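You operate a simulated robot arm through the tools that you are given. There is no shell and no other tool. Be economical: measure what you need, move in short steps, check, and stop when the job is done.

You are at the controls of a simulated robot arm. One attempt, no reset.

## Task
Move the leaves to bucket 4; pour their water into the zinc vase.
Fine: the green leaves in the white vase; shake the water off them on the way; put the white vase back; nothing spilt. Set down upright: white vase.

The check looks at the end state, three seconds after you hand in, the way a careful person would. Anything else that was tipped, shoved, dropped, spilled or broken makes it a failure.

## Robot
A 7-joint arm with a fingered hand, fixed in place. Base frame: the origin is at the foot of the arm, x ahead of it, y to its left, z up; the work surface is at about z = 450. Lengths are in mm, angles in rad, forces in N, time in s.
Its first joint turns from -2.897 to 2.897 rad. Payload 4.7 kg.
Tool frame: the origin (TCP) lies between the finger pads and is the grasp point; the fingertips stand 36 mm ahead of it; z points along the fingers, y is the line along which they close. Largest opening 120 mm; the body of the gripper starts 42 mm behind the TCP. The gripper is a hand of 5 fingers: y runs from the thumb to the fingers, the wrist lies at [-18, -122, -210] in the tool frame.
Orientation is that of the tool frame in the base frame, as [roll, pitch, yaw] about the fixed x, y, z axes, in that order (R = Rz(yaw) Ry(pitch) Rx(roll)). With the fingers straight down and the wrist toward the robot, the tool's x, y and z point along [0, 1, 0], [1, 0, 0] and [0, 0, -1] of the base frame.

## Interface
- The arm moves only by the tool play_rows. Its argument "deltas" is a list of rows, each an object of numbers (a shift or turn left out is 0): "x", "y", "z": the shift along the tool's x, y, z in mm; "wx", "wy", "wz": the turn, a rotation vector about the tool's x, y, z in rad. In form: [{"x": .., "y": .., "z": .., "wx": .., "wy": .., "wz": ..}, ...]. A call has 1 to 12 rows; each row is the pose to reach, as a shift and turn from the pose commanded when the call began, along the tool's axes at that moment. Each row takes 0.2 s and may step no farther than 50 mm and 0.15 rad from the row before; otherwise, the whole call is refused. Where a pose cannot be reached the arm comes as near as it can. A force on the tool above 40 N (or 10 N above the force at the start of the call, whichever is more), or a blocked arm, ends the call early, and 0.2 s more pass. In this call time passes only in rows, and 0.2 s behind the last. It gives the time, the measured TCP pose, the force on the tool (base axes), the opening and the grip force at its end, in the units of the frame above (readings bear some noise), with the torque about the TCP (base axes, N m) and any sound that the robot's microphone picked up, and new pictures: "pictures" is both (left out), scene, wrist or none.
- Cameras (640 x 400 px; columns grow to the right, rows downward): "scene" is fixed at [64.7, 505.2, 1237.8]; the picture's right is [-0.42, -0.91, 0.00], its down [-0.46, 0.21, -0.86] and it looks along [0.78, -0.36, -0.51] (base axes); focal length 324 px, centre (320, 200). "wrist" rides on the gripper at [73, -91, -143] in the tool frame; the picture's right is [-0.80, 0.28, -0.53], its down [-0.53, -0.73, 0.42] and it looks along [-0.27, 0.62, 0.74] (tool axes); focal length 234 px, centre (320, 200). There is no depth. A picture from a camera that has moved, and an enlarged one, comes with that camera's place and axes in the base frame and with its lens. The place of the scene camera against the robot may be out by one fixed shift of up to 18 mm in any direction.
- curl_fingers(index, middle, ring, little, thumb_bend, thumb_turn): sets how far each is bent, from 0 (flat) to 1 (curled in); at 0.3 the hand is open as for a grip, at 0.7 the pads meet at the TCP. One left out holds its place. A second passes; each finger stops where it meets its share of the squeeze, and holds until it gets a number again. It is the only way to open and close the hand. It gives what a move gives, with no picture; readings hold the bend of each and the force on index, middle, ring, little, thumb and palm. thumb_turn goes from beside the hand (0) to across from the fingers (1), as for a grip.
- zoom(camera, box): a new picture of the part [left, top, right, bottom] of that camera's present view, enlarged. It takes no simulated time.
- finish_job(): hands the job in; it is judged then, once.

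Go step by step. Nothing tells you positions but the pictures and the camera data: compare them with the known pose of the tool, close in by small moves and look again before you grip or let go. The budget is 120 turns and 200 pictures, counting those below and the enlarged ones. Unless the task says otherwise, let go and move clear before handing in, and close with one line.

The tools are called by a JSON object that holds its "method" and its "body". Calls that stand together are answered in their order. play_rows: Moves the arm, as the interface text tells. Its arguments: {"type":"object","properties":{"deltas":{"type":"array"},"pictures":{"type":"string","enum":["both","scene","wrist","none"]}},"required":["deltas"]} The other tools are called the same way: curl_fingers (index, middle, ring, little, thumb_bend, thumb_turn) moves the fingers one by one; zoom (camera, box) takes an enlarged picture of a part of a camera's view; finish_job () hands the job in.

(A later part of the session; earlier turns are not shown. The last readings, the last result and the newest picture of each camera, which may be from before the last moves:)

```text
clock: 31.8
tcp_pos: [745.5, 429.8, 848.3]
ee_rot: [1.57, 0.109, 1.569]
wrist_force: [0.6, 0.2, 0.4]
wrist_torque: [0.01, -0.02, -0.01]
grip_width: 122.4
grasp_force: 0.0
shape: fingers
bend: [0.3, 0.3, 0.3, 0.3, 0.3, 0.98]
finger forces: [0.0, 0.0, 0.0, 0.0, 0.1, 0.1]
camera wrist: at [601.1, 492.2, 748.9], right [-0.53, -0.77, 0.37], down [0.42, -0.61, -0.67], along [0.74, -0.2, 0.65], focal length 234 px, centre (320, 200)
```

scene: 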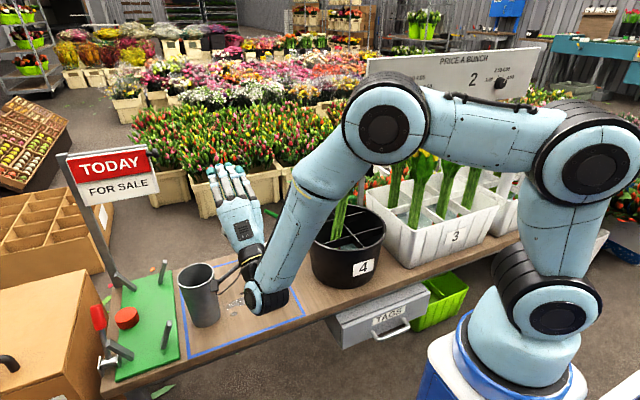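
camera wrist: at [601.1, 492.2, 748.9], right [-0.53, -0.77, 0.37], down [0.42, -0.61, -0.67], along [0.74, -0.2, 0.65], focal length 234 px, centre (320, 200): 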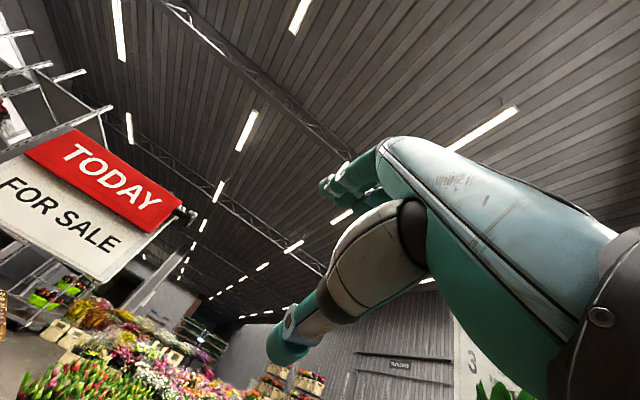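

The 96° turn is reachable. I'll test the full pour height and a bit more tilt.

{"method": "play_rows", "body": {"deltas": [{"y": -22, "wz": -0.13}, {"y": -44, "wz": -0.26}, {"y": -66, "wz": -0.39}, {"y": -90, "wz": -0.52}, {"y": -90, "wz": -0.65}]}}

{"method": "zoom", "body": {"camera": "scene", "box": [150, 180, 330, 340]}}

```text
clock: 33.0
tcp_pos: [745.2, 418.9, 760.4]
ee_rot: [1.57, 0.761, 1.569]
wrist_force: [-0.3, 0.3, -0.6]
wrist_torque: [-0.03, 0.0, 0.01]
grip_width: 122.6
grasp_force: 0.1
shape: fingers
bend: [0.3, 0.3, 0.3, 0.3, 0.3, 0.98]
finger forces: [0.0, 0.0, 0.1, 0.0, 0.0, 0.0]
camera wrist: at [600.8, 409.0, 644.1], right [-0.53, -0.39, 0.76], down [0.42, -0.89, -0.16], along [0.74, 0.23, 0.63], focal length 234 px, centre (320, 200)
```

scene: 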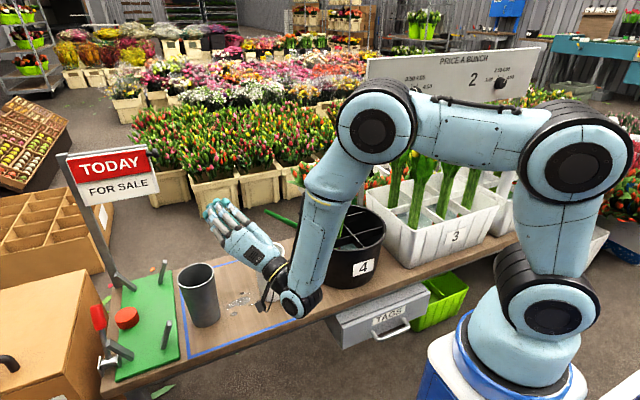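
wrist: 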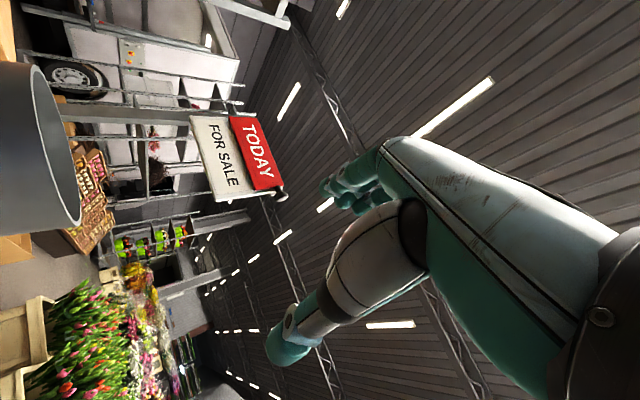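

```text
2.50 times, centred on (240, 260) of scene
camera zoom: at [64.7, 505.2, 1237.8], right [-0.42, -0.91, 0.0], down [-0.46, 0.21, -0.86], along [0.78, -0.36, -0.51], focal length 809 px, centre (520, 50)
```

zoom: 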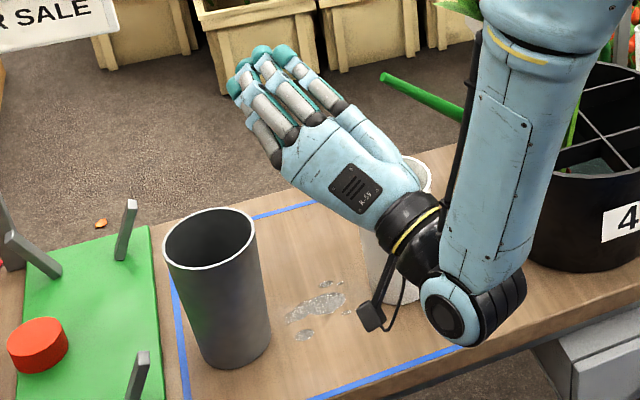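

The pour pose is reachable even past 130°. I'll undo the turn while backing away and moving in front of the white vase.

{"method": "play_rows", "body": {"deltas": [{"z": -20, "wz": 0.145}, {"z": -45, "wz": 0.29}, {"z": -75, "wz": 0.435}, {"z": -105, "wz": 0.58}, {"z": -125, "x": -4, "y": -15, "wz": 0.725}, {"z": -125, "x": -8, "y": -30, "wz": 0.87}, {"z": -125, "x": -12, "y": -45, "wz": 1.015}, {"z": -125, "x": -16, "y": -60, "wz": 1.16}, {"z": -125, "x": -20, "y": -75, "wz": 1.305}, {"z": -125, "x": -24, "y": -90, "wz": 1.45}, {"z": -125, "x": -28, "y": -105, "wz": 1.595}, {"z": -125, "x": -30, "y": -112, "wz": 1.74}], "pictures": "none"}}

{"method": "play_rows", "body": {"deltas": [{"wz": 0.145}, {"wz": 0.29}, {"wz": 0.435}, {"wz": 0.59}]}}

```text
clock: 35.6
tcp_pos: [620.7, 320.5, 699.6]
ee_rot: [1.569, -0.983, 1.571]
wrist_force: [0.1, 0.8, -0.6]
wrist_torque: [0.01, -0.01, 0.0]
grip_width: 122.2
grasp_force: 0.1
shape: fingers
bend: [0.3, 0.3, 0.3, 0.3, 0.3, 0.98]
finger forces: [0.0, 0.0, 0.0, 0.1, 0.0, 0.1]
out of reach, approached as far as the arm can: row 5, 6, 7, 8, 9, 10
```

```text
refused: row 4 steps farther than a row can; nothing moved
```

I'll finish levelling the hand while lowering to mid-vase height (z about 545) in front of the white vase.

{"method": "play_rows", "body": {"deltas": [{"wz": 0.12}, {"wz": 0.24}, {"wz": 0.36}, {"wz": 0.48}, {"wz": 0.587}, {"wz": 0.587, "x": -25, "y": -17, "z": 8}, {"wz": 0.587, "x": -50, "y": -33, "z": 16}, {"wz": 0.587, "x": -75, "y": -50, "z": 20}, {"wz": 0.587, "x": -100, "y": -67, "z": 25}, {"wz": 0.587, "x": -129, "y": -86, "z": 25}]}}

{"method": "zoom", "body": {"camera": "scene", "box": [170, 190, 390, 360]}}

```text
clock: 37.8
tcp_pos: [646.5, 321.5, 541.6]
ee_rot: [1.843, -1.569, 1.299]
wrist_force: [0.4, 0.8, 0.5]
wrist_torque: [-0.01, -0.01, -0.01]
grip_width: 122.3
grasp_force: 0.1
shape: fingers
bend: [0.3, 0.3, 0.3, 0.3, 0.3, 0.98]
finger forces: [0.0, 0.1, 0.0, 0.1, 0.0, 0.0]
camera wrist: at [501.4, 414.4, 613.0], right [-0.52, -0.28, -0.8], down [0.43, 0.73, -0.53], along [0.74, -0.62, -0.26], focal length 234 px, centre (320, 200)
```

scene: 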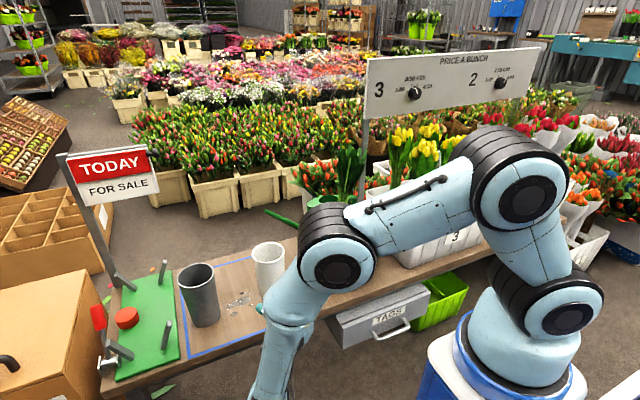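
wrist: 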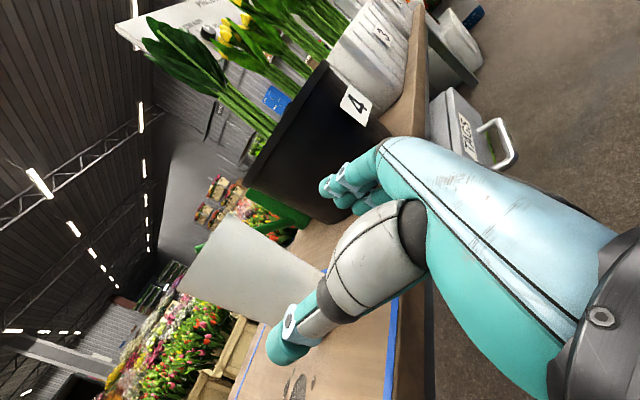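

```text
2.35 times, centred on (280, 275) of scene
camera zoom: at [64.7, 505.2, 1237.8], right [-0.42, -0.91, 0.0], down [-0.46, 0.21, -0.86], along [0.78, -0.36, -0.51], focal length 761 px, centre (414, 24)
```

zoom: 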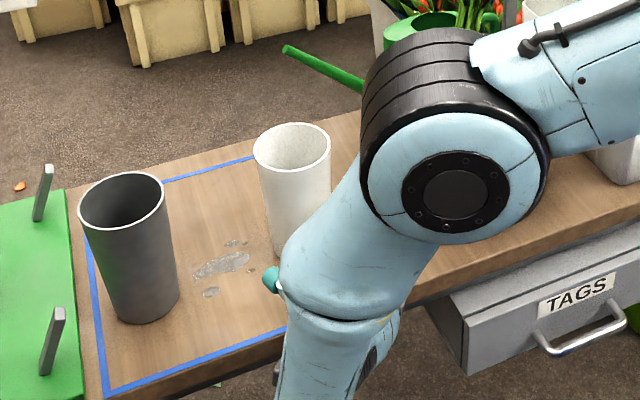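

From the wrist view the vase is at about (780, 323), which lines up with the hand. I'll move forward 70 mm and re-measure.

{"method": "play_rows", "body": {"deltas": [{"z": 20}, {"z": 40}, {"z": 55}, {"z": 70}]}}

{"method": "zoom", "body": {"camera": "wrist", "box": [160, 140, 440, 400]}}

{"method": "zoom", "body": {"camera": "scene", "box": [170, 190, 390, 360]}}

```text
clock: 38.8
tcp_pos: [716.4, 322.4, 541.8]
ee_rot: [1.701, -1.568, 1.441]
wrist_force: [0.6, -0.4, 0.2]
wrist_torque: [-0.01, 0.03, 0.01]
grip_width: 122.3
grasp_force: 0.2
shape: fingers
bend: [0.3, 0.3, 0.3, 0.3, 0.3, 0.98]
finger forces: [0.0, 0.0, 0.1, 0.0, 0.1, 0.1]
camera wrist: at [571.9, 414.7, 614.2], right [-0.52, -0.28, -0.8], down [0.42, 0.73, -0.53], along [0.74, -0.62, -0.26], focal length 234 px, centre (320, 200)
```

scene: 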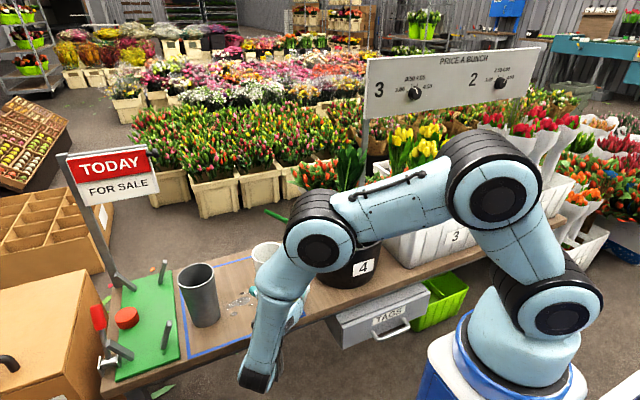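
wrist: 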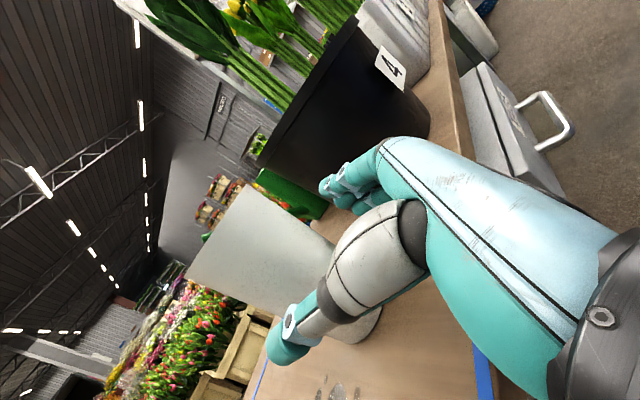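

```text
1.54 times, centred on (300, 270) of wrist
camera zoom: at [571.9, 414.7, 614.2], right [-0.52, -0.28, -0.8], down [0.42, 0.73, -0.53], along [0.74, -0.62, -0.26], focal length 360 px, centre (351, 92)
```

zoom: 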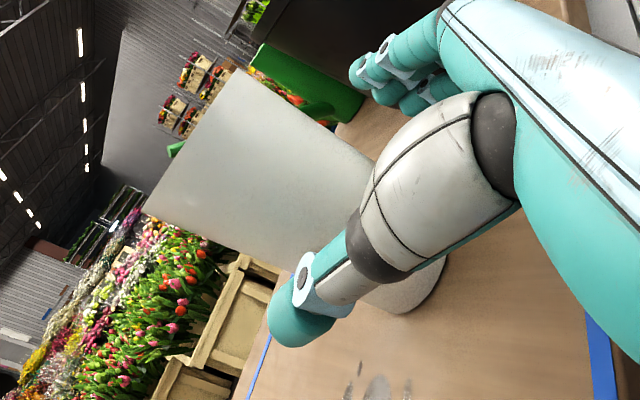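

```text
2.35 times, centred on (280, 275) of scene
camera zoom: at [64.7, 505.2, 1237.8], right [-0.42, -0.91, 0.0], down [-0.46, 0.21, -0.86], along [0.78, -0.36, -0.51], focal length 761 px, centre (414, 24)
```

zoom: 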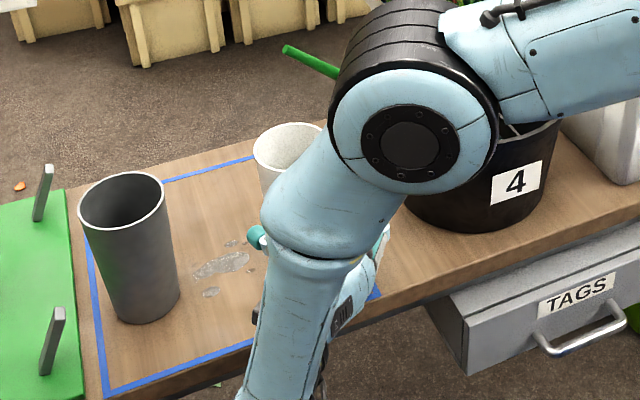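

The vase axis is about 5 mm further toward the thumb side than the hand centre. I'll correct that and advance to 10–15 mm short of full depth.

{"method": "play_rows", "body": {"deltas": [{"y": -5}, {"y": -5, "z": 12}, {"y": -5, "z": 24}, {"y": -5, "z": 36}, {"y": -5, "z": 46}]}}

{"method": "zoom", "body": {"camera": "wrist", "box": [160, 140, 440, 400]}}

{"method": "zoom", "body": {"camera": "scene", "box": [170, 190, 390, 360]}}

```text
clock: 40.0
tcp_pos: [763.1, 326.8, 544.1]
ee_rot: [1.443, -1.566, 1.699]
wrist_force: [0.1, -0.3, 0.3]
wrist_torque: [0.02, 0.02, -0.01]
grip_width: 122.2
grasp_force: 0.2
shape: fingers
bend: [0.3, 0.3, 0.3, 0.3, 0.3, 0.98]
finger forces: [0.0, 0.0, 0.1, 0.0, 0.1, 0.0]
camera wrist: at [617.5, 418.3, 615.7], right [-0.53, -0.28, -0.8], down [0.43, 0.73, -0.53], along [0.74, -0.62, -0.26], focal length 234 px, centre (320, 200)
```

scene: 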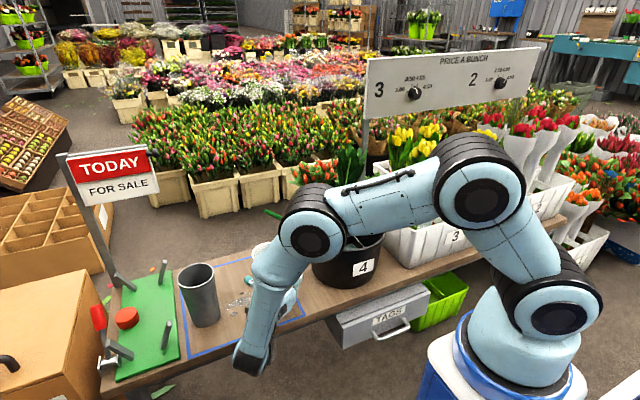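
wrist: 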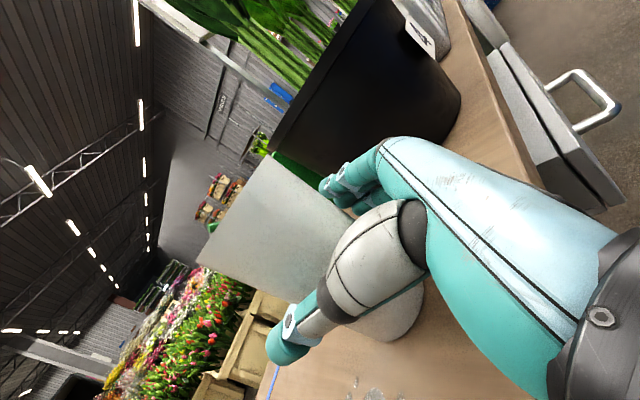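

```text
1.54 times, centred on (300, 270) of wrist
camera zoom: at [617.5, 418.3, 615.7], right [-0.53, -0.28, -0.8], down [0.43, 0.73, -0.53], along [0.74, -0.62, -0.26], focal length 360 px, centre (351, 92)
```

zoom: 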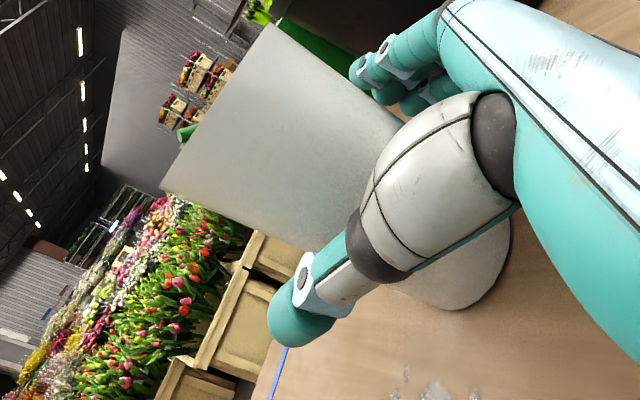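

```text
2.35 times, centred on (280, 275) of scene
camera zoom: at [64.7, 505.2, 1237.8], right [-0.42, -0.91, 0.0], down [-0.46, 0.21, -0.86], along [0.78, -0.36, -0.51], focal length 761 px, centre (414, 24)
```

zoom: 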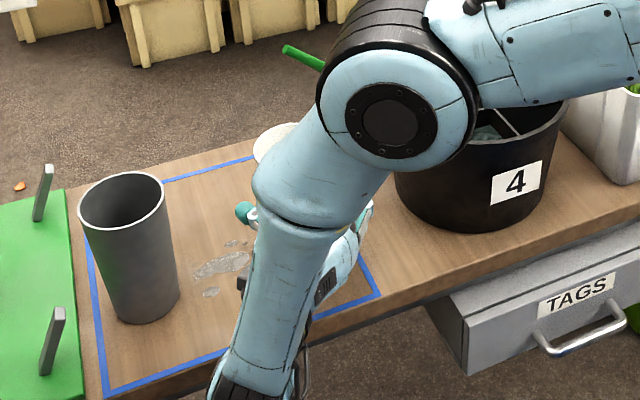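

The hand now straddles the vase, centred within a couple of millimetres. I'll go 13 mm further and begin closing gently.

{"method": "play_rows", "body": {"deltas": [{"y": -1, "z": 7}, {"y": -2, "z": 13}], "pictures": "none"}}

{"method": "curl_fingers", "body": {"index": 0.36, "middle": 0.36, "ring": 0.36, "little": 0.36, "thumb_bend": 0.36}}

{"method": "zoom", "body": {"camera": "wrist", "box": [160, 140, 440, 400]}}

```text
clock: 40.6
tcp_pos: [775.8, 329.0, 543.2]
ee_rot: [1.473, -1.568, 1.668]
wrist_force: [-0.1, 0.0, -0.7]
wrist_torque: [-0.01, 0.0, -0.01]
grip_width: 122.3
grasp_force: 0.0
shape: fingers
bend: [0.3, 0.3, 0.3, 0.3, 0.3, 0.98]
finger forces: [0.1, 0.0, 0.0, 0.0, 0.0, 0.1]
```

```text
clock: 41.6
tcp_pos: [775.0, 328.4, 544.0]
ee_rot: [1.706, -1.568, 1.435]
wrist_force: [-0.2, 0.0, -1.0]
wrist_torque: [0.02, -0.02, 0.01]
grip_width: 105.3
grasp_force: 0.0
shape: fingers
bend: [0.36, 0.36, 0.36, 0.36, 0.36, 0.98]
finger forces: [0.0, 0.0, 0.1, 0.0, 0.0, 0.0]
```

```text
1.54 times, centred on (300, 270) of wrist
camera zoom: at [630.1, 420.2, 615.6], right [-0.53, -0.28, -0.8], down [0.43, 0.73, -0.53], along [0.74, -0.62, -0.26], focal length 360 px, centre (351, 92)
```

zoom: 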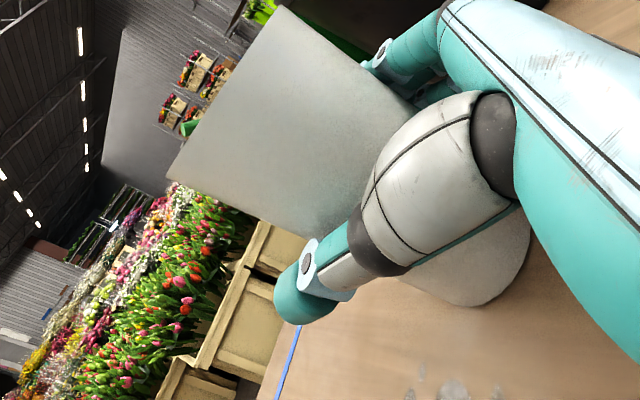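

Nothing has touched yet. I'll ease forward to get the pads at the vase's widest line, watching the palm force.

{"method": "play_rows", "body": {"deltas": [{"z": 4}, {"z": 8}], "pictures": "none"}}

{"method": "curl_fingers", "body": {"index": 0.4, "middle": 0.4, "ring": 0.4, "little": 0.4, "thumb_bend": 0.4}}

{"method": "zoom", "body": {"camera": "wrist", "box": [160, 140, 440, 400]}}

```text
clock: 42.2
tcp_pos: [783.3, 326.8, 544.1]
ee_rot: [1.543, -1.566, 1.598]
wrist_force: [-0.7, -0.9, 0.1]
wrist_torque: [0.03, 0.01, -0.06]
grip_width: 106.1
grasp_force: 1.1
shape: fingers
bend: [0.35, 0.36, 0.36, 0.36, 0.36, 0.98]
finger forces: [1.5, 0.0, 0.0, 0.0, 0.1, 0.1]
```

```text
clock: 43.2
tcp_pos: [783.0, 329.7, 544.1]
ee_rot: [1.603, -1.568, 1.538]
wrist_force: [0.0, -3.3, 0.3]
wrist_torque: [0.03, 0.01, -0.02]
grip_width: 98.8
grasp_force: 2.7
shape: fingers
bend: [0.37, 0.4, 0.4, 0.4, 0.39, 0.99]
finger forces: [4.1, 0.1, 0.0, 0.0, 1.6, 0.0]
```

```text
1.54 times, centred on (300, 270) of wrist
camera zoom: at [638.3, 420.4, 615.9], right [-0.53, -0.28, -0.8], down [0.43, 0.73, -0.53], along [0.74, -0.62, -0.26], focal length 360 px, centre (351, 92)
```

zoom: 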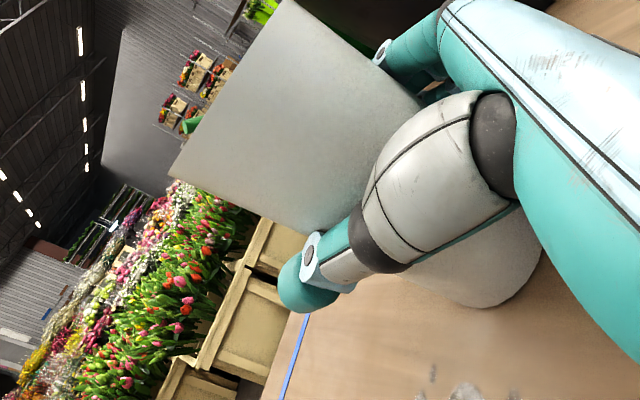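

The index finger and thumb both touch the vase, with the palm free. I'll close to a full grip.

{"method": "curl_fingers", "body": {"index": 0.7, "middle": 0.7, "ring": 0.7, "little": 0.7, "thumb_bend": 0.7}}

{"method": "zoom", "body": {"camera": "wrist", "box": [160, 140, 440, 400]}}

```text
clock: 44.2
tcp_pos: [782.7, 329.7, 543.8]
ee_rot: [0.063, -1.569, 3.079]
wrist_force: [0.6, -4.8, 4.8]
wrist_torque: [-0.89, -0.1, -0.03]
grip_width: 89.0
grasp_force: 37.5
shape: fingers
bend: [0.44, 0.54, 0.54, 0.51, 0.41, 0.99]
finger forces: [11.3, 7.6, 8.7, 12.0, 35.2, 0.0]
```

```text
1.54 times, centred on (300, 270) of wrist
camera zoom: at [638.3, 420.4, 616.2], right [-0.52, -0.28, -0.8], down [0.43, 0.73, -0.53], along [0.74, -0.62, -0.26], focal length 360 px, centre (351, 92)
```

zoom: 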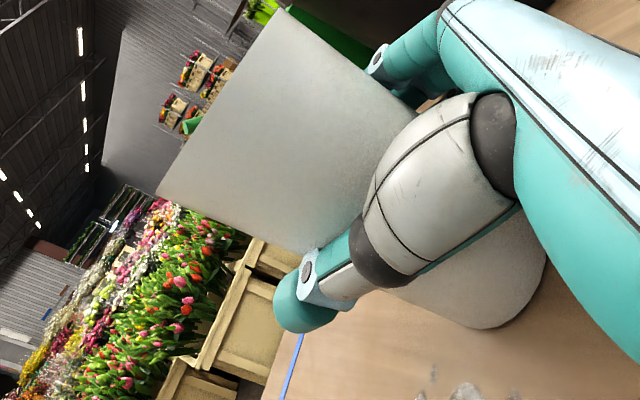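

The vase is gripped at 37 N and slid a few millimetres toward the thumb. I'll lift it slightly and check that it stays level.

{"method": "play_rows", "body": {"deltas": [{"x": 5}, {"x": 12}, {"x": 20}]}}

{"method": "zoom", "body": {"camera": "wrist", "box": [160, 140, 440, 400]}}

{"method": "zoom", "body": {"camera": "scene", "box": [170, 190, 390, 360]}}

```text
clock: 45.0
tcp_pos: [783.1, 329.7, 563.2]
ee_rot: [1.289, -1.568, 1.853]
wrist_force: [0.4, 0.1, -8.1]
wrist_torque: [-0.08, 0.06, 0.0]
grip_width: 89.1
grasp_force: 35.6
shape: fingers
bend: [0.44, 0.55, 0.54, 0.52, 0.41, 0.99]
finger forces: [12.5, 7.3, 7.8, 9.5, 35.6, 0.0]
camera wrist: at [639.0, 420.6, 635.2], right [-0.53, -0.28, -0.8], down [0.42, 0.73, -0.53], along [0.74, -0.62, -0.26], focal length 234 px, centre (320, 200)
```

scene: 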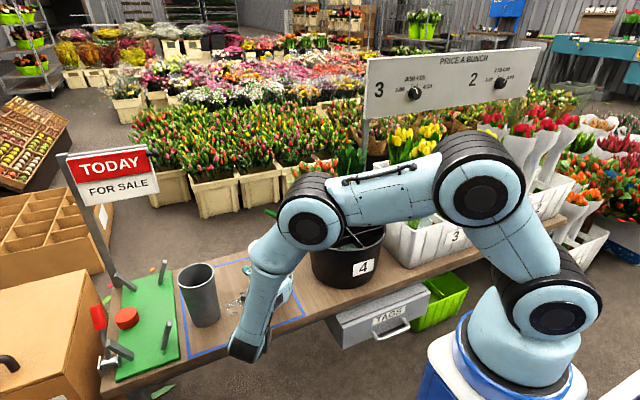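
wrist: 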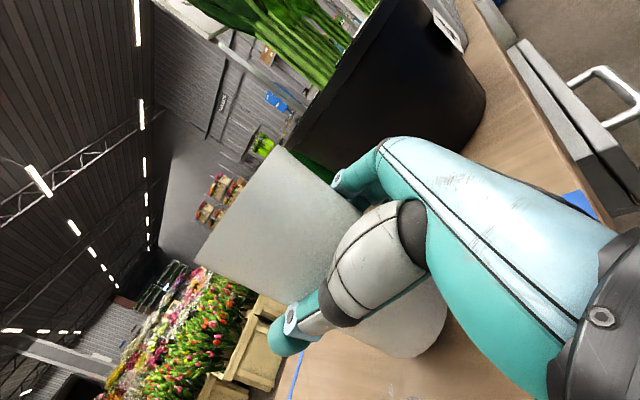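

```text
1.54 times, centred on (300, 270) of wrist
camera zoom: at [639.0, 420.6, 635.2], right [-0.53, -0.28, -0.8], down [0.42, 0.73, -0.53], along [0.74, -0.62, -0.26], focal length 360 px, centre (351, 92)
```

zoom: 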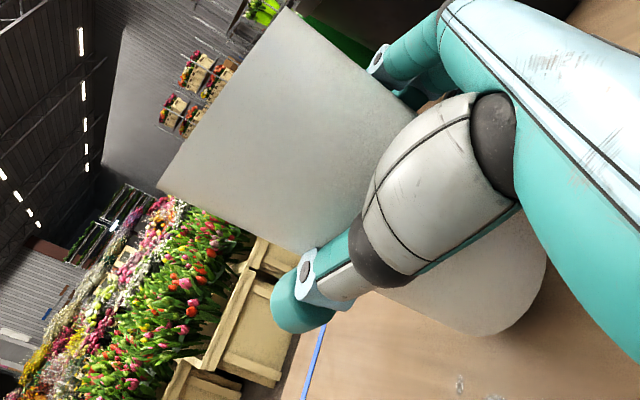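

```text
2.35 times, centred on (280, 275) of scene
camera zoom: at [64.7, 505.2, 1237.8], right [-0.42, -0.91, 0.0], down [-0.46, 0.21, -0.86], along [0.78, -0.36, -0.51], focal length 761 px, centre (414, 24)
```

zoom: 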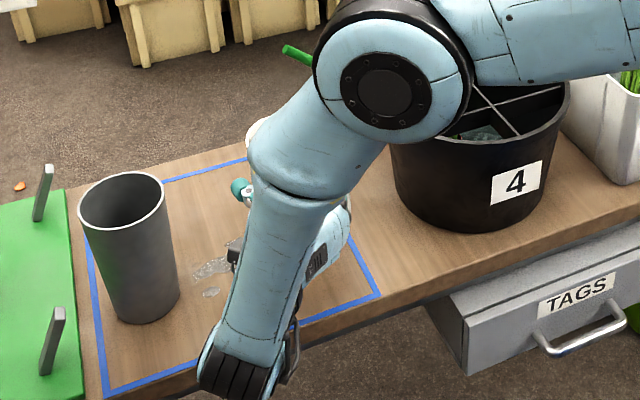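

The vase is lifted cleanly (about 0.8 kg) and level. I'll raise it smoothly to pouring height.

{"method": "play_rows", "body": {"deltas": [{"x": 8}, {"x": 22}, {"x": 38}, {"x": 54, "z": -3}, {"x": 70, "z": -6}, {"x": 86, "z": -9}, {"x": 102, "z": -12}, {"x": 118, "z": -15}, {"x": 134, "z": -19}, {"x": 150, "z": -19}, {"x": 165, "z": -19}, {"x": 175, "z": -19}]}}

{"method": "zoom", "body": {"camera": "scene", "box": [150, 150, 350, 340]}}

```text
clock: 47.6
tcp_pos: [762.6, 329.4, 737.9]
ee_rot: [1.527, -1.569, 1.614]
wrist_force: [0.1, 0.4, -7.5]
wrist_torque: [-0.1, 0.08, 0.02]
grip_width: 89.0
grasp_force: 36.6
shape: fingers
bend: [0.44, 0.55, 0.55, 0.52, 0.41, 0.99]
finger forces: [12.5, 7.3, 7.7, 9.5, 35.4, 0.0]
camera wrist: at [617.9, 421.2, 809.1], right [-0.53, -0.28, -0.8], down [0.42, 0.73, -0.53], along [0.74, -0.62, -0.26], focal length 234 px, centre (320, 200)
```

scene: 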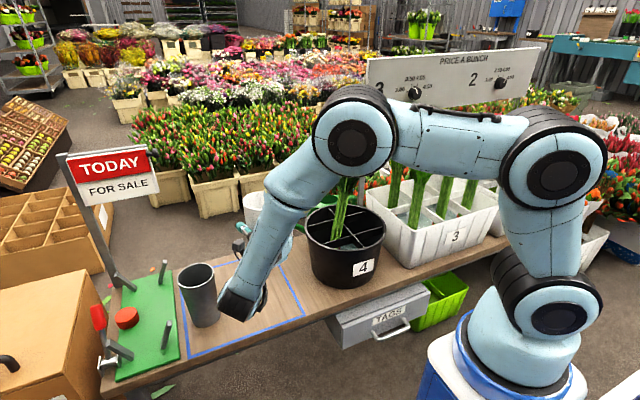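
wrist: 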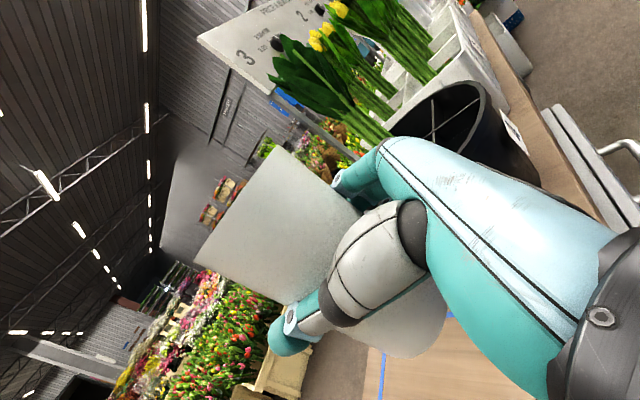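

```text
2.11 times, centred on (250, 245) of scene
camera zoom: at [64.7, 505.2, 1237.8], right [-0.42, -0.91, 0.0], down [-0.46, 0.21, -0.86], along [0.78, -0.36, -0.51], focal length 681 px, centre (467, 105)
```

zoom: 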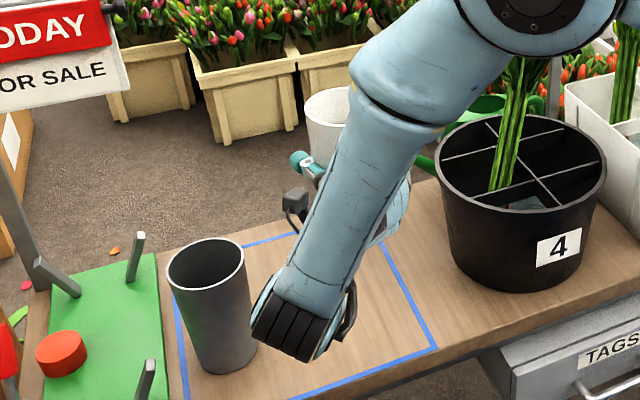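

The vase is high and level, with nothing spilled. I'll move it next to the zinc vase and start a gentle tilt (about 45°, before it pours).

{"method": "play_rows", "body": {"deltas": [{"y": -6}, {"y": -18}, {"y": -32}, {"y": -46, "wz": -0.06}, {"y": -58, "wz": -0.15}, {"y": -68, "wz": -0.25}, {"y": -74, "wz": -0.36}, {"y": -76, "wz": -0.47}, {"y": -76, "wz": -0.58}, {"y": -76, "wz": -0.68}, {"y": -76, "wz": -0.75}]}}

{"method": "zoom", "body": {"camera": "scene", "box": [150, 150, 350, 340]}}

```text
clock: 50.0
tcp_pos: [764.0, 406.4, 738.5]
ee_rot: [1.57, -0.817, 1.57]
wrist_force: [0.5, -0.7, -7.4]
wrist_torque: [0.05, 0.05, 0.03]
grip_width: 89.2
grasp_force: 34.4
shape: fingers
bend: [0.44, 0.55, 0.55, 0.52, 0.41, 0.98]
finger forces: [10.8, 6.8, 7.1, 8.4, 36.5, 0.0]
camera wrist: at [619.5, 522.3, 727.8], right [-0.53, -0.75, -0.39], down [0.42, 0.17, -0.89], along [0.74, -0.64, 0.23], focal length 234 px, centre (320, 200)
```

scene: 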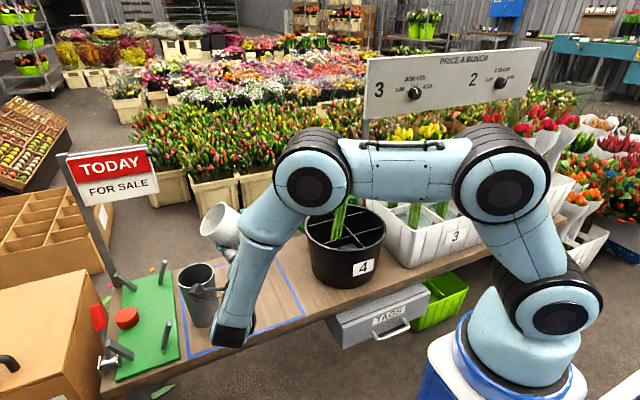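
wrist: 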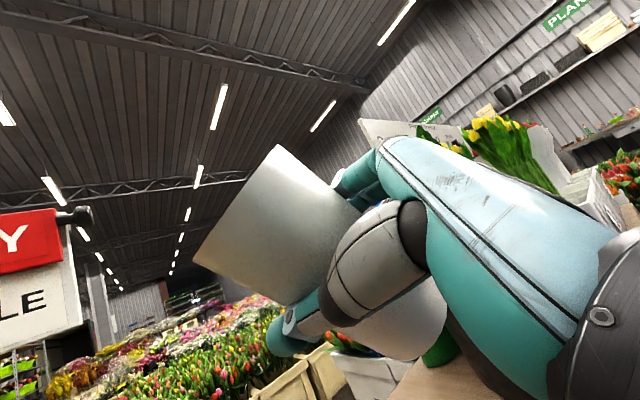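

```text
2.11 times, centred on (250, 245) of scene
camera zoom: at [64.7, 505.2, 1237.8], right [-0.42, -0.91, 0.0], down [-0.46, 0.21, -0.86], along [0.78, -0.36, -0.51], focal length 681 px, centre (467, 105)
```

zoom: 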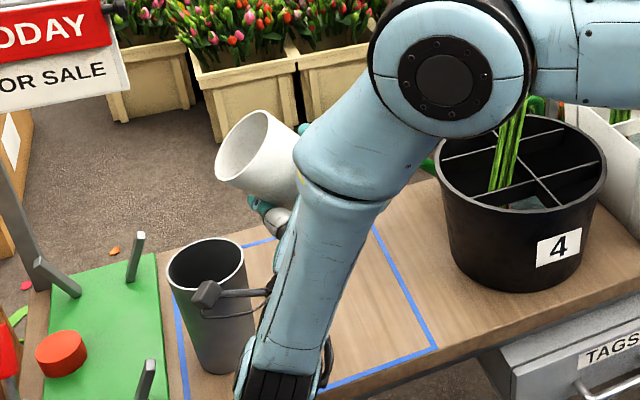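

The lip is lined up in front of the zinc mouth. I'll tilt on slowly to about 60° and look for water.

{"method": "play_rows", "body": {"deltas": [{"x": -1, "y": -3, "wz": -0.06}, {"x": -2, "y": -6, "wz": -0.12}, {"x": -3, "y": -9, "wz": -0.18}, {"x": -3.2, "y": -11.2, "wz": -0.24}, {"x": -3.2, "y": -11.2, "wz": -0.3}], "pictures": "none"}}

{"method": "zoom", "body": {"camera": "scene", "box": [160, 180, 280, 340]}}

```text
clock: 51.2
tcp_pos: [764.3, 412.2, 728.8]
ee_rot: [1.571, -0.516, 1.571]
wrist_force: [-0.7, 0.6, -6.8]
wrist_torque: [0.08, 0.11, -0.01]
grip_width: 88.9
grasp_force: 34.0
shape: fingers
bend: [0.44, 0.55, 0.55, 0.53, 0.41, 0.98]
finger forces: [10.7, 6.4, 6.8, 7.7, 36.9, 0.1]
```

```text
2.50 times, centred on (220, 260) of scene
camera zoom: at [64.7, 505.2, 1237.8], right [-0.42, -0.91, 0.0], down [-0.46, 0.21, -0.86], along [0.78, -0.36, -0.51], focal length 809 px, centre (570, 50)
```

zoom: 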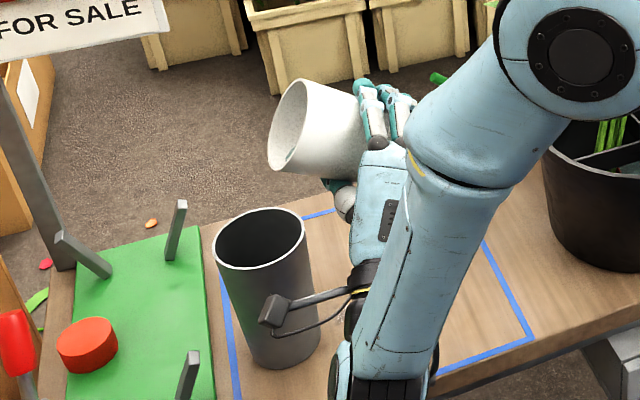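

No water yet at 60°. I'll keep tilting slowly.

{"method": "play_rows", "body": {"deltas": [{"x": 1.6, "y": -0.9, "wz": -0.05}, {"x": 3.2, "y": -1.8, "wz": -0.1}, {"x": 4.8, "y": -2.7, "wz": -0.15}, {"x": 6.4, "y": -3.6, "wz": -0.2}, {"x": 7.8, "y": -4.4, "wz": -0.25}], "pictures": "none"}}

{"method": "zoom", "body": {"camera": "scene", "box": [160, 180, 280, 340]}}

```text
clock: 52.4
tcp_pos: [763.6, 420.9, 728.9]
ee_rot: [1.57, -0.268, 1.574]
wrist_force: [-0.4, -0.7, -6.2]
wrist_torque: [0.11, 0.06, 0.0]
grip_width: 88.6
grasp_force: 33.9
shape: fingers
bend: [0.44, 0.55, 0.55, 0.53, 0.41, 0.98]
finger forces: [10.8, 6.4, 6.7, 7.7, 36.3, 0.0]
```

```text
2.50 times, centred on (220, 260) of scene
camera zoom: at [64.7, 505.2, 1237.8], right [-0.42, -0.91, 0.0], down [-0.46, 0.21, -0.86], along [0.78, -0.36, -0.51], focal length 809 px, centre (570, 50)
```

zoom: 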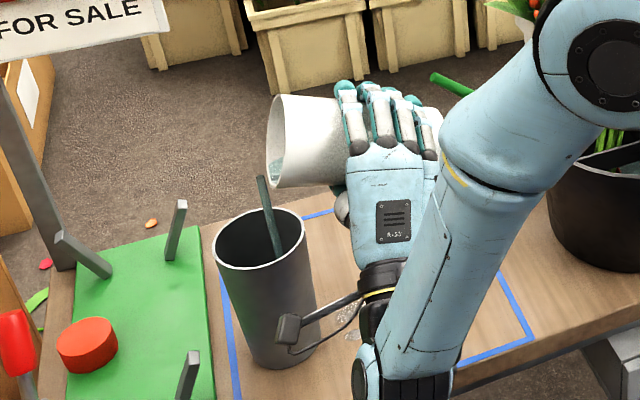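

Water is flowing into the zinc vase, inside its rim. I'll hold, nudge slightly toward its centre and let it run.

{"method": "play_rows", "body": {"deltas": [{"x": 2, "y": -0.5}, {"x": 4, "y": -1}, {"x": 5.8, "y": -1.6}, {"x": 5.8, "y": -1.6}], "pictures": "none"}}

{"method": "zoom", "body": {"camera": "scene", "box": [160, 180, 280, 340]}}

```text
clock: 53.4
tcp_pos: [763.9, 426.3, 729.2]
ee_rot: [1.57, -0.269, 1.572]
wrist_force: [-0.4, -0.6, -6.1]
wrist_torque: [0.11, 0.06, 0.01]
grip_width: 88.6
grasp_force: 34.1
shape: fingers
bend: [0.44, 0.55, 0.55, 0.53, 0.41, 0.98]
finger forces: [10.8, 6.5, 6.8, 7.6, 36.1, 0.1]
```

```text
2.50 times, centred on (220, 260) of scene
camera zoom: at [64.7, 505.2, 1237.8], right [-0.42, -0.91, 0.0], down [-0.46, 0.21, -0.86], along [0.78, -0.36, -0.51], focal length 809 px, centre (570, 50)
```

zoom: 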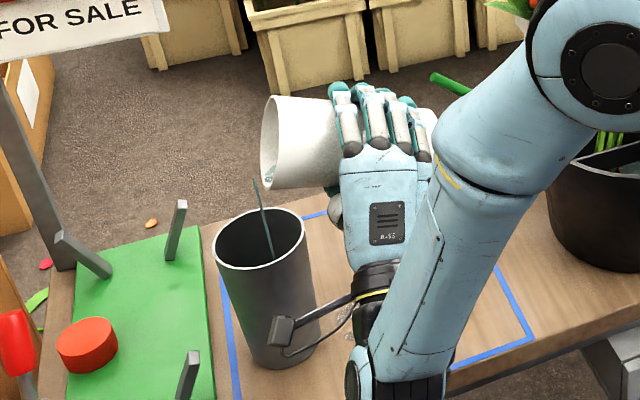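

The stream is thin and well inside. I'll tilt on to about 90°.

{"method": "play_rows", "body": {"deltas": [{"x": 1, "wz": -0.045}, {"x": 2, "y": -0.5, "wz": -0.09}, {"x": 3, "y": -0.8, "wz": -0.135}, {"x": 4, "y": -1.1, "wz": -0.18}, {"x": 5, "y": -1.3, "wz": -0.225}, {"x": 5.8, "y": -1.6, "wz": -0.27}, {"x": 5.8, "y": -1.6, "wz": -0.27}], "pictures": "none"}}

{"method": "zoom", "body": {"camera": "scene", "box": [160, 180, 280, 340]}}

```text
clock: 55.0
tcp_pos: [763.5, 432.5, 730.2]
ee_rot: [1.571, 0.003, 1.57]
wrist_force: [-0.8, -0.1, -4.0]
wrist_torque: [0.03, 0.05, -0.04]
grip_width: 88.6
grasp_force: 33.9
shape: fingers
bend: [0.44, 0.55, 0.55, 0.53, 0.41, 0.98]
finger forces: [11.2, 6.6, 6.8, 7.6, 35.2, 0.0]
```

```text
2.50 times, centred on (220, 260) of scene
camera zoom: at [64.7, 505.2, 1237.8], right [-0.42, -0.91, 0.0], down [-0.46, 0.21, -0.86], along [0.78, -0.36, -0.51], focal length 809 px, centre (570, 50)
```

zoom: 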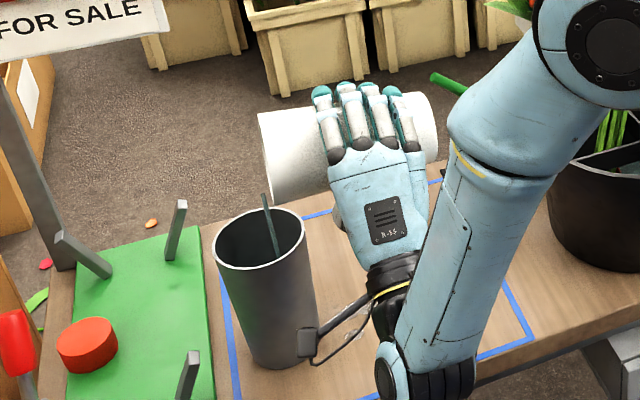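

Two thirds are out and the stream is still inside. I'll tilt on toward 125°, keeping the lip over the zinc mouth.

{"method": "play_rows", "body": {"deltas": [{"x": 3, "y": 1, "wz": -0.05}, {"x": 6, "y": 2, "wz": -0.1}, {"x": 9, "y": 3, "wz": -0.15}, {"x": 12, "y": 4, "wz": -0.2}, {"x": 15, "y": 5, "wz": -0.25}, {"x": 18, "y": 6, "wz": -0.3}, {"x": 21, "y": 8, "wz": -0.35}, {"x": 25, "y": 10, "wz": -0.41}, {"x": 29, "y": 12, "wz": -0.47}, {"x": 33, "y": 13, "wz": -0.53}, {"x": 38, "y": 15, "wz": -0.61}, {"x": 38, "y": 15, "wz": -0.61}], "pictures": "none"}}

{"method": "zoom", "body": {"camera": "scene", "box": [160, 180, 280, 340]}}

```text
clock: 57.6
tcp_pos: [765.3, 470.2, 743.3]
ee_rot: [1.569, 0.612, 1.569]
wrist_force: [0.3, -0.1, -5.0]
wrist_torque: [0.08, 0.04, 0.03]
grip_width: 88.6
grasp_force: 32.9
shape: fingers
bend: [0.44, 0.55, 0.55, 0.53, 0.41, 0.98]
finger forces: [11.5, 6.3, 6.7, 7.4, 34.4, 0.1]
```

```text
2.50 times, centred on (220, 260) of scene
camera zoom: at [64.7, 505.2, 1237.8], right [-0.42, -0.91, 0.0], down [-0.46, 0.21, -0.86], along [0.78, -0.36, -0.51], focal length 809 px, centre (570, 50)
```

zoom: 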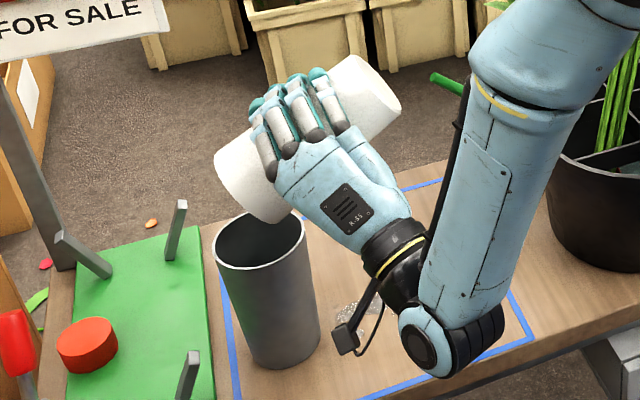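

The stream has stopped. I'll hold over the zinc mouth with a small shake so the last drops fall.

{"method": "play_rows", "body": {"deltas": [{"x": 4, "y": 5}, {"x": 6, "y": 10}, {"x": 4, "y": 4}, {"x": 6, "y": 10}, {"x": 4, "y": 4}, {"x": 6, "y": 10}, {"x": 5, "y": 7}, {"x": 5, "y": 7}, {"x": 5, "y": 7}, {"x": 5, "y": 7}], "pictures": "none"}}

{"method": "zoom", "body": {"camera": "scene", "box": [160, 180, 280, 340]}}

```text
clock: 59.8
tcp_pos: [764.0, 478.8, 746.2]
ee_rot: [1.571, 0.612, 1.57]
wrist_force: [-0.1, -0.7, -4.0]
wrist_torque: [0.09, 0.04, 0.01]
grip_width: 88.4
grasp_force: 33.4
shape: fingers
bend: [0.44, 0.55, 0.55, 0.53, 0.41, 0.97]
finger forces: [11.4, 6.5, 6.7, 7.4, 34.3, 0.0]
```

```text
2.50 times, centred on (220, 260) of scene
camera zoom: at [64.7, 505.2, 1237.8], right [-0.42, -0.91, 0.0], down [-0.46, 0.21, -0.86], along [0.78, -0.36, -0.51], focal length 809 px, centre (570, 50)
```

zoom: 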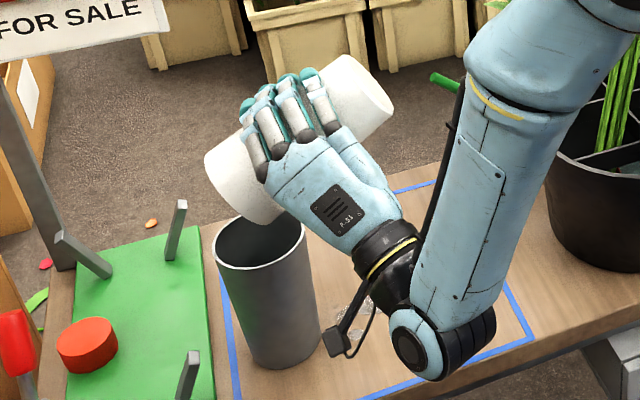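

The vase is drained and no drops fell outside. I'll turn it back upright along the same path.

{"method": "play_rows", "body": {"deltas": [{"x": -7, "y": -10, "wz": 0.145}, {"x": -14, "y": -20, "wz": 0.29}, {"x": -21, "y": -30, "wz": 0.435}, {"x": -28, "y": -39, "wz": 0.58}, {"x": -32, "y": -43, "wz": 0.725}, {"x": -36, "y": -46, "wz": 0.87}, {"x": -40, "y": -49, "wz": 1.015}, {"x": -44, "y": -52, "wz": 1.16}, {"x": -46, "y": -51, "wz": 1.305}, {"x": -49, "y": -50, "wz": 1.45}, {"x": -52, "y": -49, "wz": 1.595}, {"x": -54, "y": -48, "wz": 1.735}], "pictures": "none"}}

{"method": "zoom", "body": {"camera": "scene", "box": [150, 150, 350, 340]}}

```text
clock: 62.4
tcp_pos: [764.0, 405.0, 736.9]
ee_rot: [1.569, -1.125, 1.57]
wrist_force: [-0.8, 0.1, -3.9]
wrist_torque: [-0.02, 0.06, -0.01]
grip_width: 88.6
grasp_force: 34.2
shape: fingers
bend: [0.44, 0.55, 0.55, 0.53, 0.41, 0.98]
finger forces: [11.8, 6.8, 7.1, 8.1, 34.2, 0.0]
```

```text
2.11 times, centred on (250, 245) of scene
camera zoom: at [64.7, 505.2, 1237.8], right [-0.42, -0.91, 0.0], down [-0.46, 0.21, -0.86], along [0.78, -0.36, -0.51], focal length 681 px, centre (467, 105)
```

zoom: 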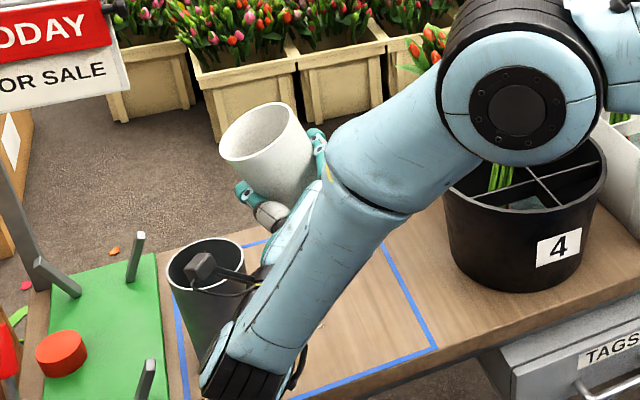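

Next I finish levelling, move back above the vase's original spot and start lowering.

{"method": "play_rows", "body": {"deltas": [{"x": -8, "y": 16, "z": 4, "wz": 0.1}, {"x": -16, "y": 33, "z": 9, "wz": 0.2}, {"x": -24, "y": 50, "z": 14, "wz": 0.3}, {"x": -31, "y": 65, "z": 19, "wz": 0.4}, {"x": -33.6, "y": 70.4, "z": 19, "wz": 0.446}, {"x": -51, "y": 62, "z": 19, "wz": 0.446}, {"x": -69, "y": 53, "z": 19, "wz": 0.446}, {"x": -87, "y": 45, "z": 19, "wz": 0.446}, {"x": -105, "y": 36, "z": 19, "wz": 0.446}, {"x": -124, "y": 27, "z": 19, "wz": 0.446}]}}

{"method": "zoom", "body": {"camera": "scene", "box": [150, 150, 350, 340]}}

```text
clock: 64.6
tcp_pos: [782.8, 327.9, 635.9]
ee_rot: [1.624, -1.569, 1.518]
wrist_force: [-0.3, -0.9, -4.2]
wrist_torque: [-0.01, 0.05, -0.02]
grip_width: 88.8
grasp_force: 34.4
shape: fingers
bend: [0.44, 0.55, 0.55, 0.53, 0.41, 0.98]
finger forces: [12.1, 7.0, 7.5, 8.6, 33.8, 0.0]
camera wrist: at [638.1, 418.9, 708.2], right [-0.52, -0.28, -0.8], down [0.43, 0.73, -0.53], along [0.74, -0.62, -0.26], focal length 234 px, centre (320, 200)
```

scene: 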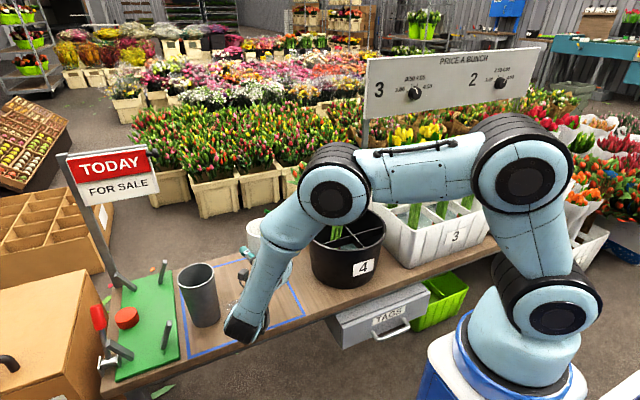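
wrist: 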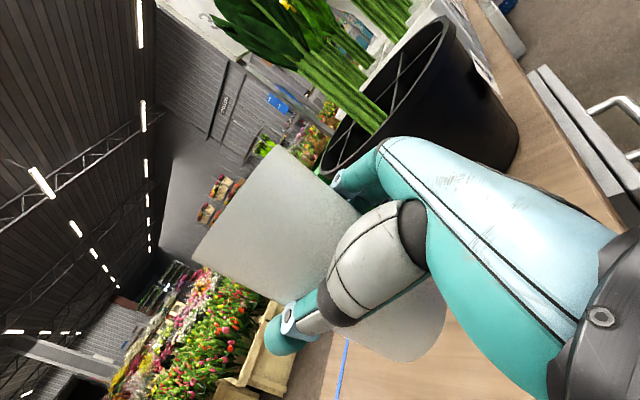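

```text
2.11 times, centred on (250, 245) of scene
camera zoom: at [64.7, 505.2, 1237.8], right [-0.42, -0.91, 0.0], down [-0.46, 0.21, -0.86], along [0.78, -0.36, -0.51], focal length 681 px, centre (467, 105)
```

zoom: 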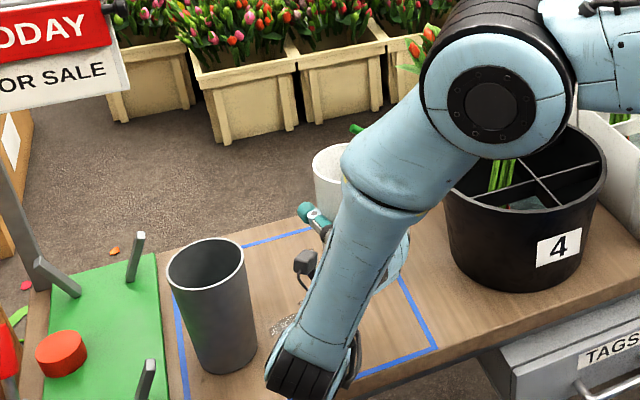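

All is upright. I'll lower to just above the table, then touch down slowly.

{"method": "play_rows", "body": {"deltas": [{"x": -15, "y": 1}, {"x": -33, "y": 3}, {"x": -51, "y": 3}, {"x": -67, "y": 3}, {"x": -78, "y": 3}, {"x": -84, "y": 3}, {"x": -87, "y": 3}], "pictures": "none"}}

{"method": "play_rows", "body": {"deltas": [{"x": -1.5}, {"x": -3}], "pictures": "wrist"}}

```text
clock: 66.2
tcp_pos: [783.7, 326.5, 551.5]
ee_rot: [1.446, -1.569, 1.698]
wrist_force: [0.1, 0.1, -4.1]
wrist_torque: [-0.04, 0.03, -0.02]
grip_width: 88.7
grasp_force: 34.7
shape: fingers
bend: [0.44, 0.55, 0.55, 0.53, 0.41, 0.98]
finger forces: [12.1, 7.1, 7.4, 8.5, 33.8, 0.1]
```

```text
clock: 66.8
tcp_pos: [783.0, 326.4, 548.0]
ee_rot: [1.094, -1.569, 2.047]
wrist_force: [0.0, -0.5, -4.4]
wrist_torque: [-0.06, 0.04, -0.02]
grip_width: 88.4
grasp_force: 34.7
shape: fingers
bend: [0.44, 0.55, 0.55, 0.53, 0.41, 0.98]
finger forces: [12.0, 7.1, 7.4, 8.6, 33.8, 0.1]
camera wrist: at [637.8, 417.9, 619.8], right [-0.53, -0.28, -0.8], down [0.42, 0.73, -0.53], along [0.74, -0.62, -0.27], focal length 234 px, centre (320, 200)
```

wrist: 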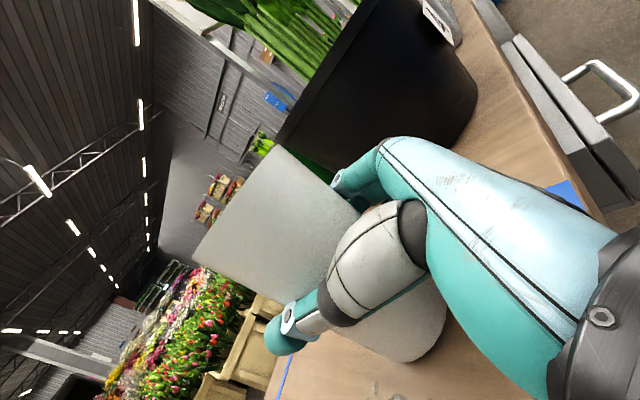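

{"method": "play_rows", "body": {"deltas": [{"x": -1.5}, {"x": -3}], "pictures": "none"}}

{"method": "play_rows", "body": {"deltas": [{"x": -1}, {"x": -2}], "pictures": "none"}}

```text
clock: 67.4
tcp_pos: [782.9, 326.8, 546.4]
ee_rot: [0.14, -1.569, 3.002]
wrist_force: [-1.0, 0.7, 6.4]
wrist_torque: [-0.24, 0.0, 0.0]
grip_width: 88.6
grasp_force: 34.6
shape: fingers
bend: [0.44, 0.55, 0.55, 0.53, 0.41, 0.98]
finger forces: [11.0, 6.8, 7.5, 9.0, 34.5, 0.0]
```

```text
clock: 68.0
tcp_pos: [783.1, 325.4, 544.3]
ee_rot: [-0.172, -1.568, -2.969]
wrist_force: [-0.5, 2.3, 20.5]
wrist_torque: [-0.43, -0.22, 0.01]
grip_width: 88.5
grasp_force: 32.7
shape: fingers
bend: [0.44, 0.55, 0.55, 0.53, 0.41, 0.97]
finger forces: [9.9, 6.4, 6.9, 8.2, 34.2, 0.1]
```

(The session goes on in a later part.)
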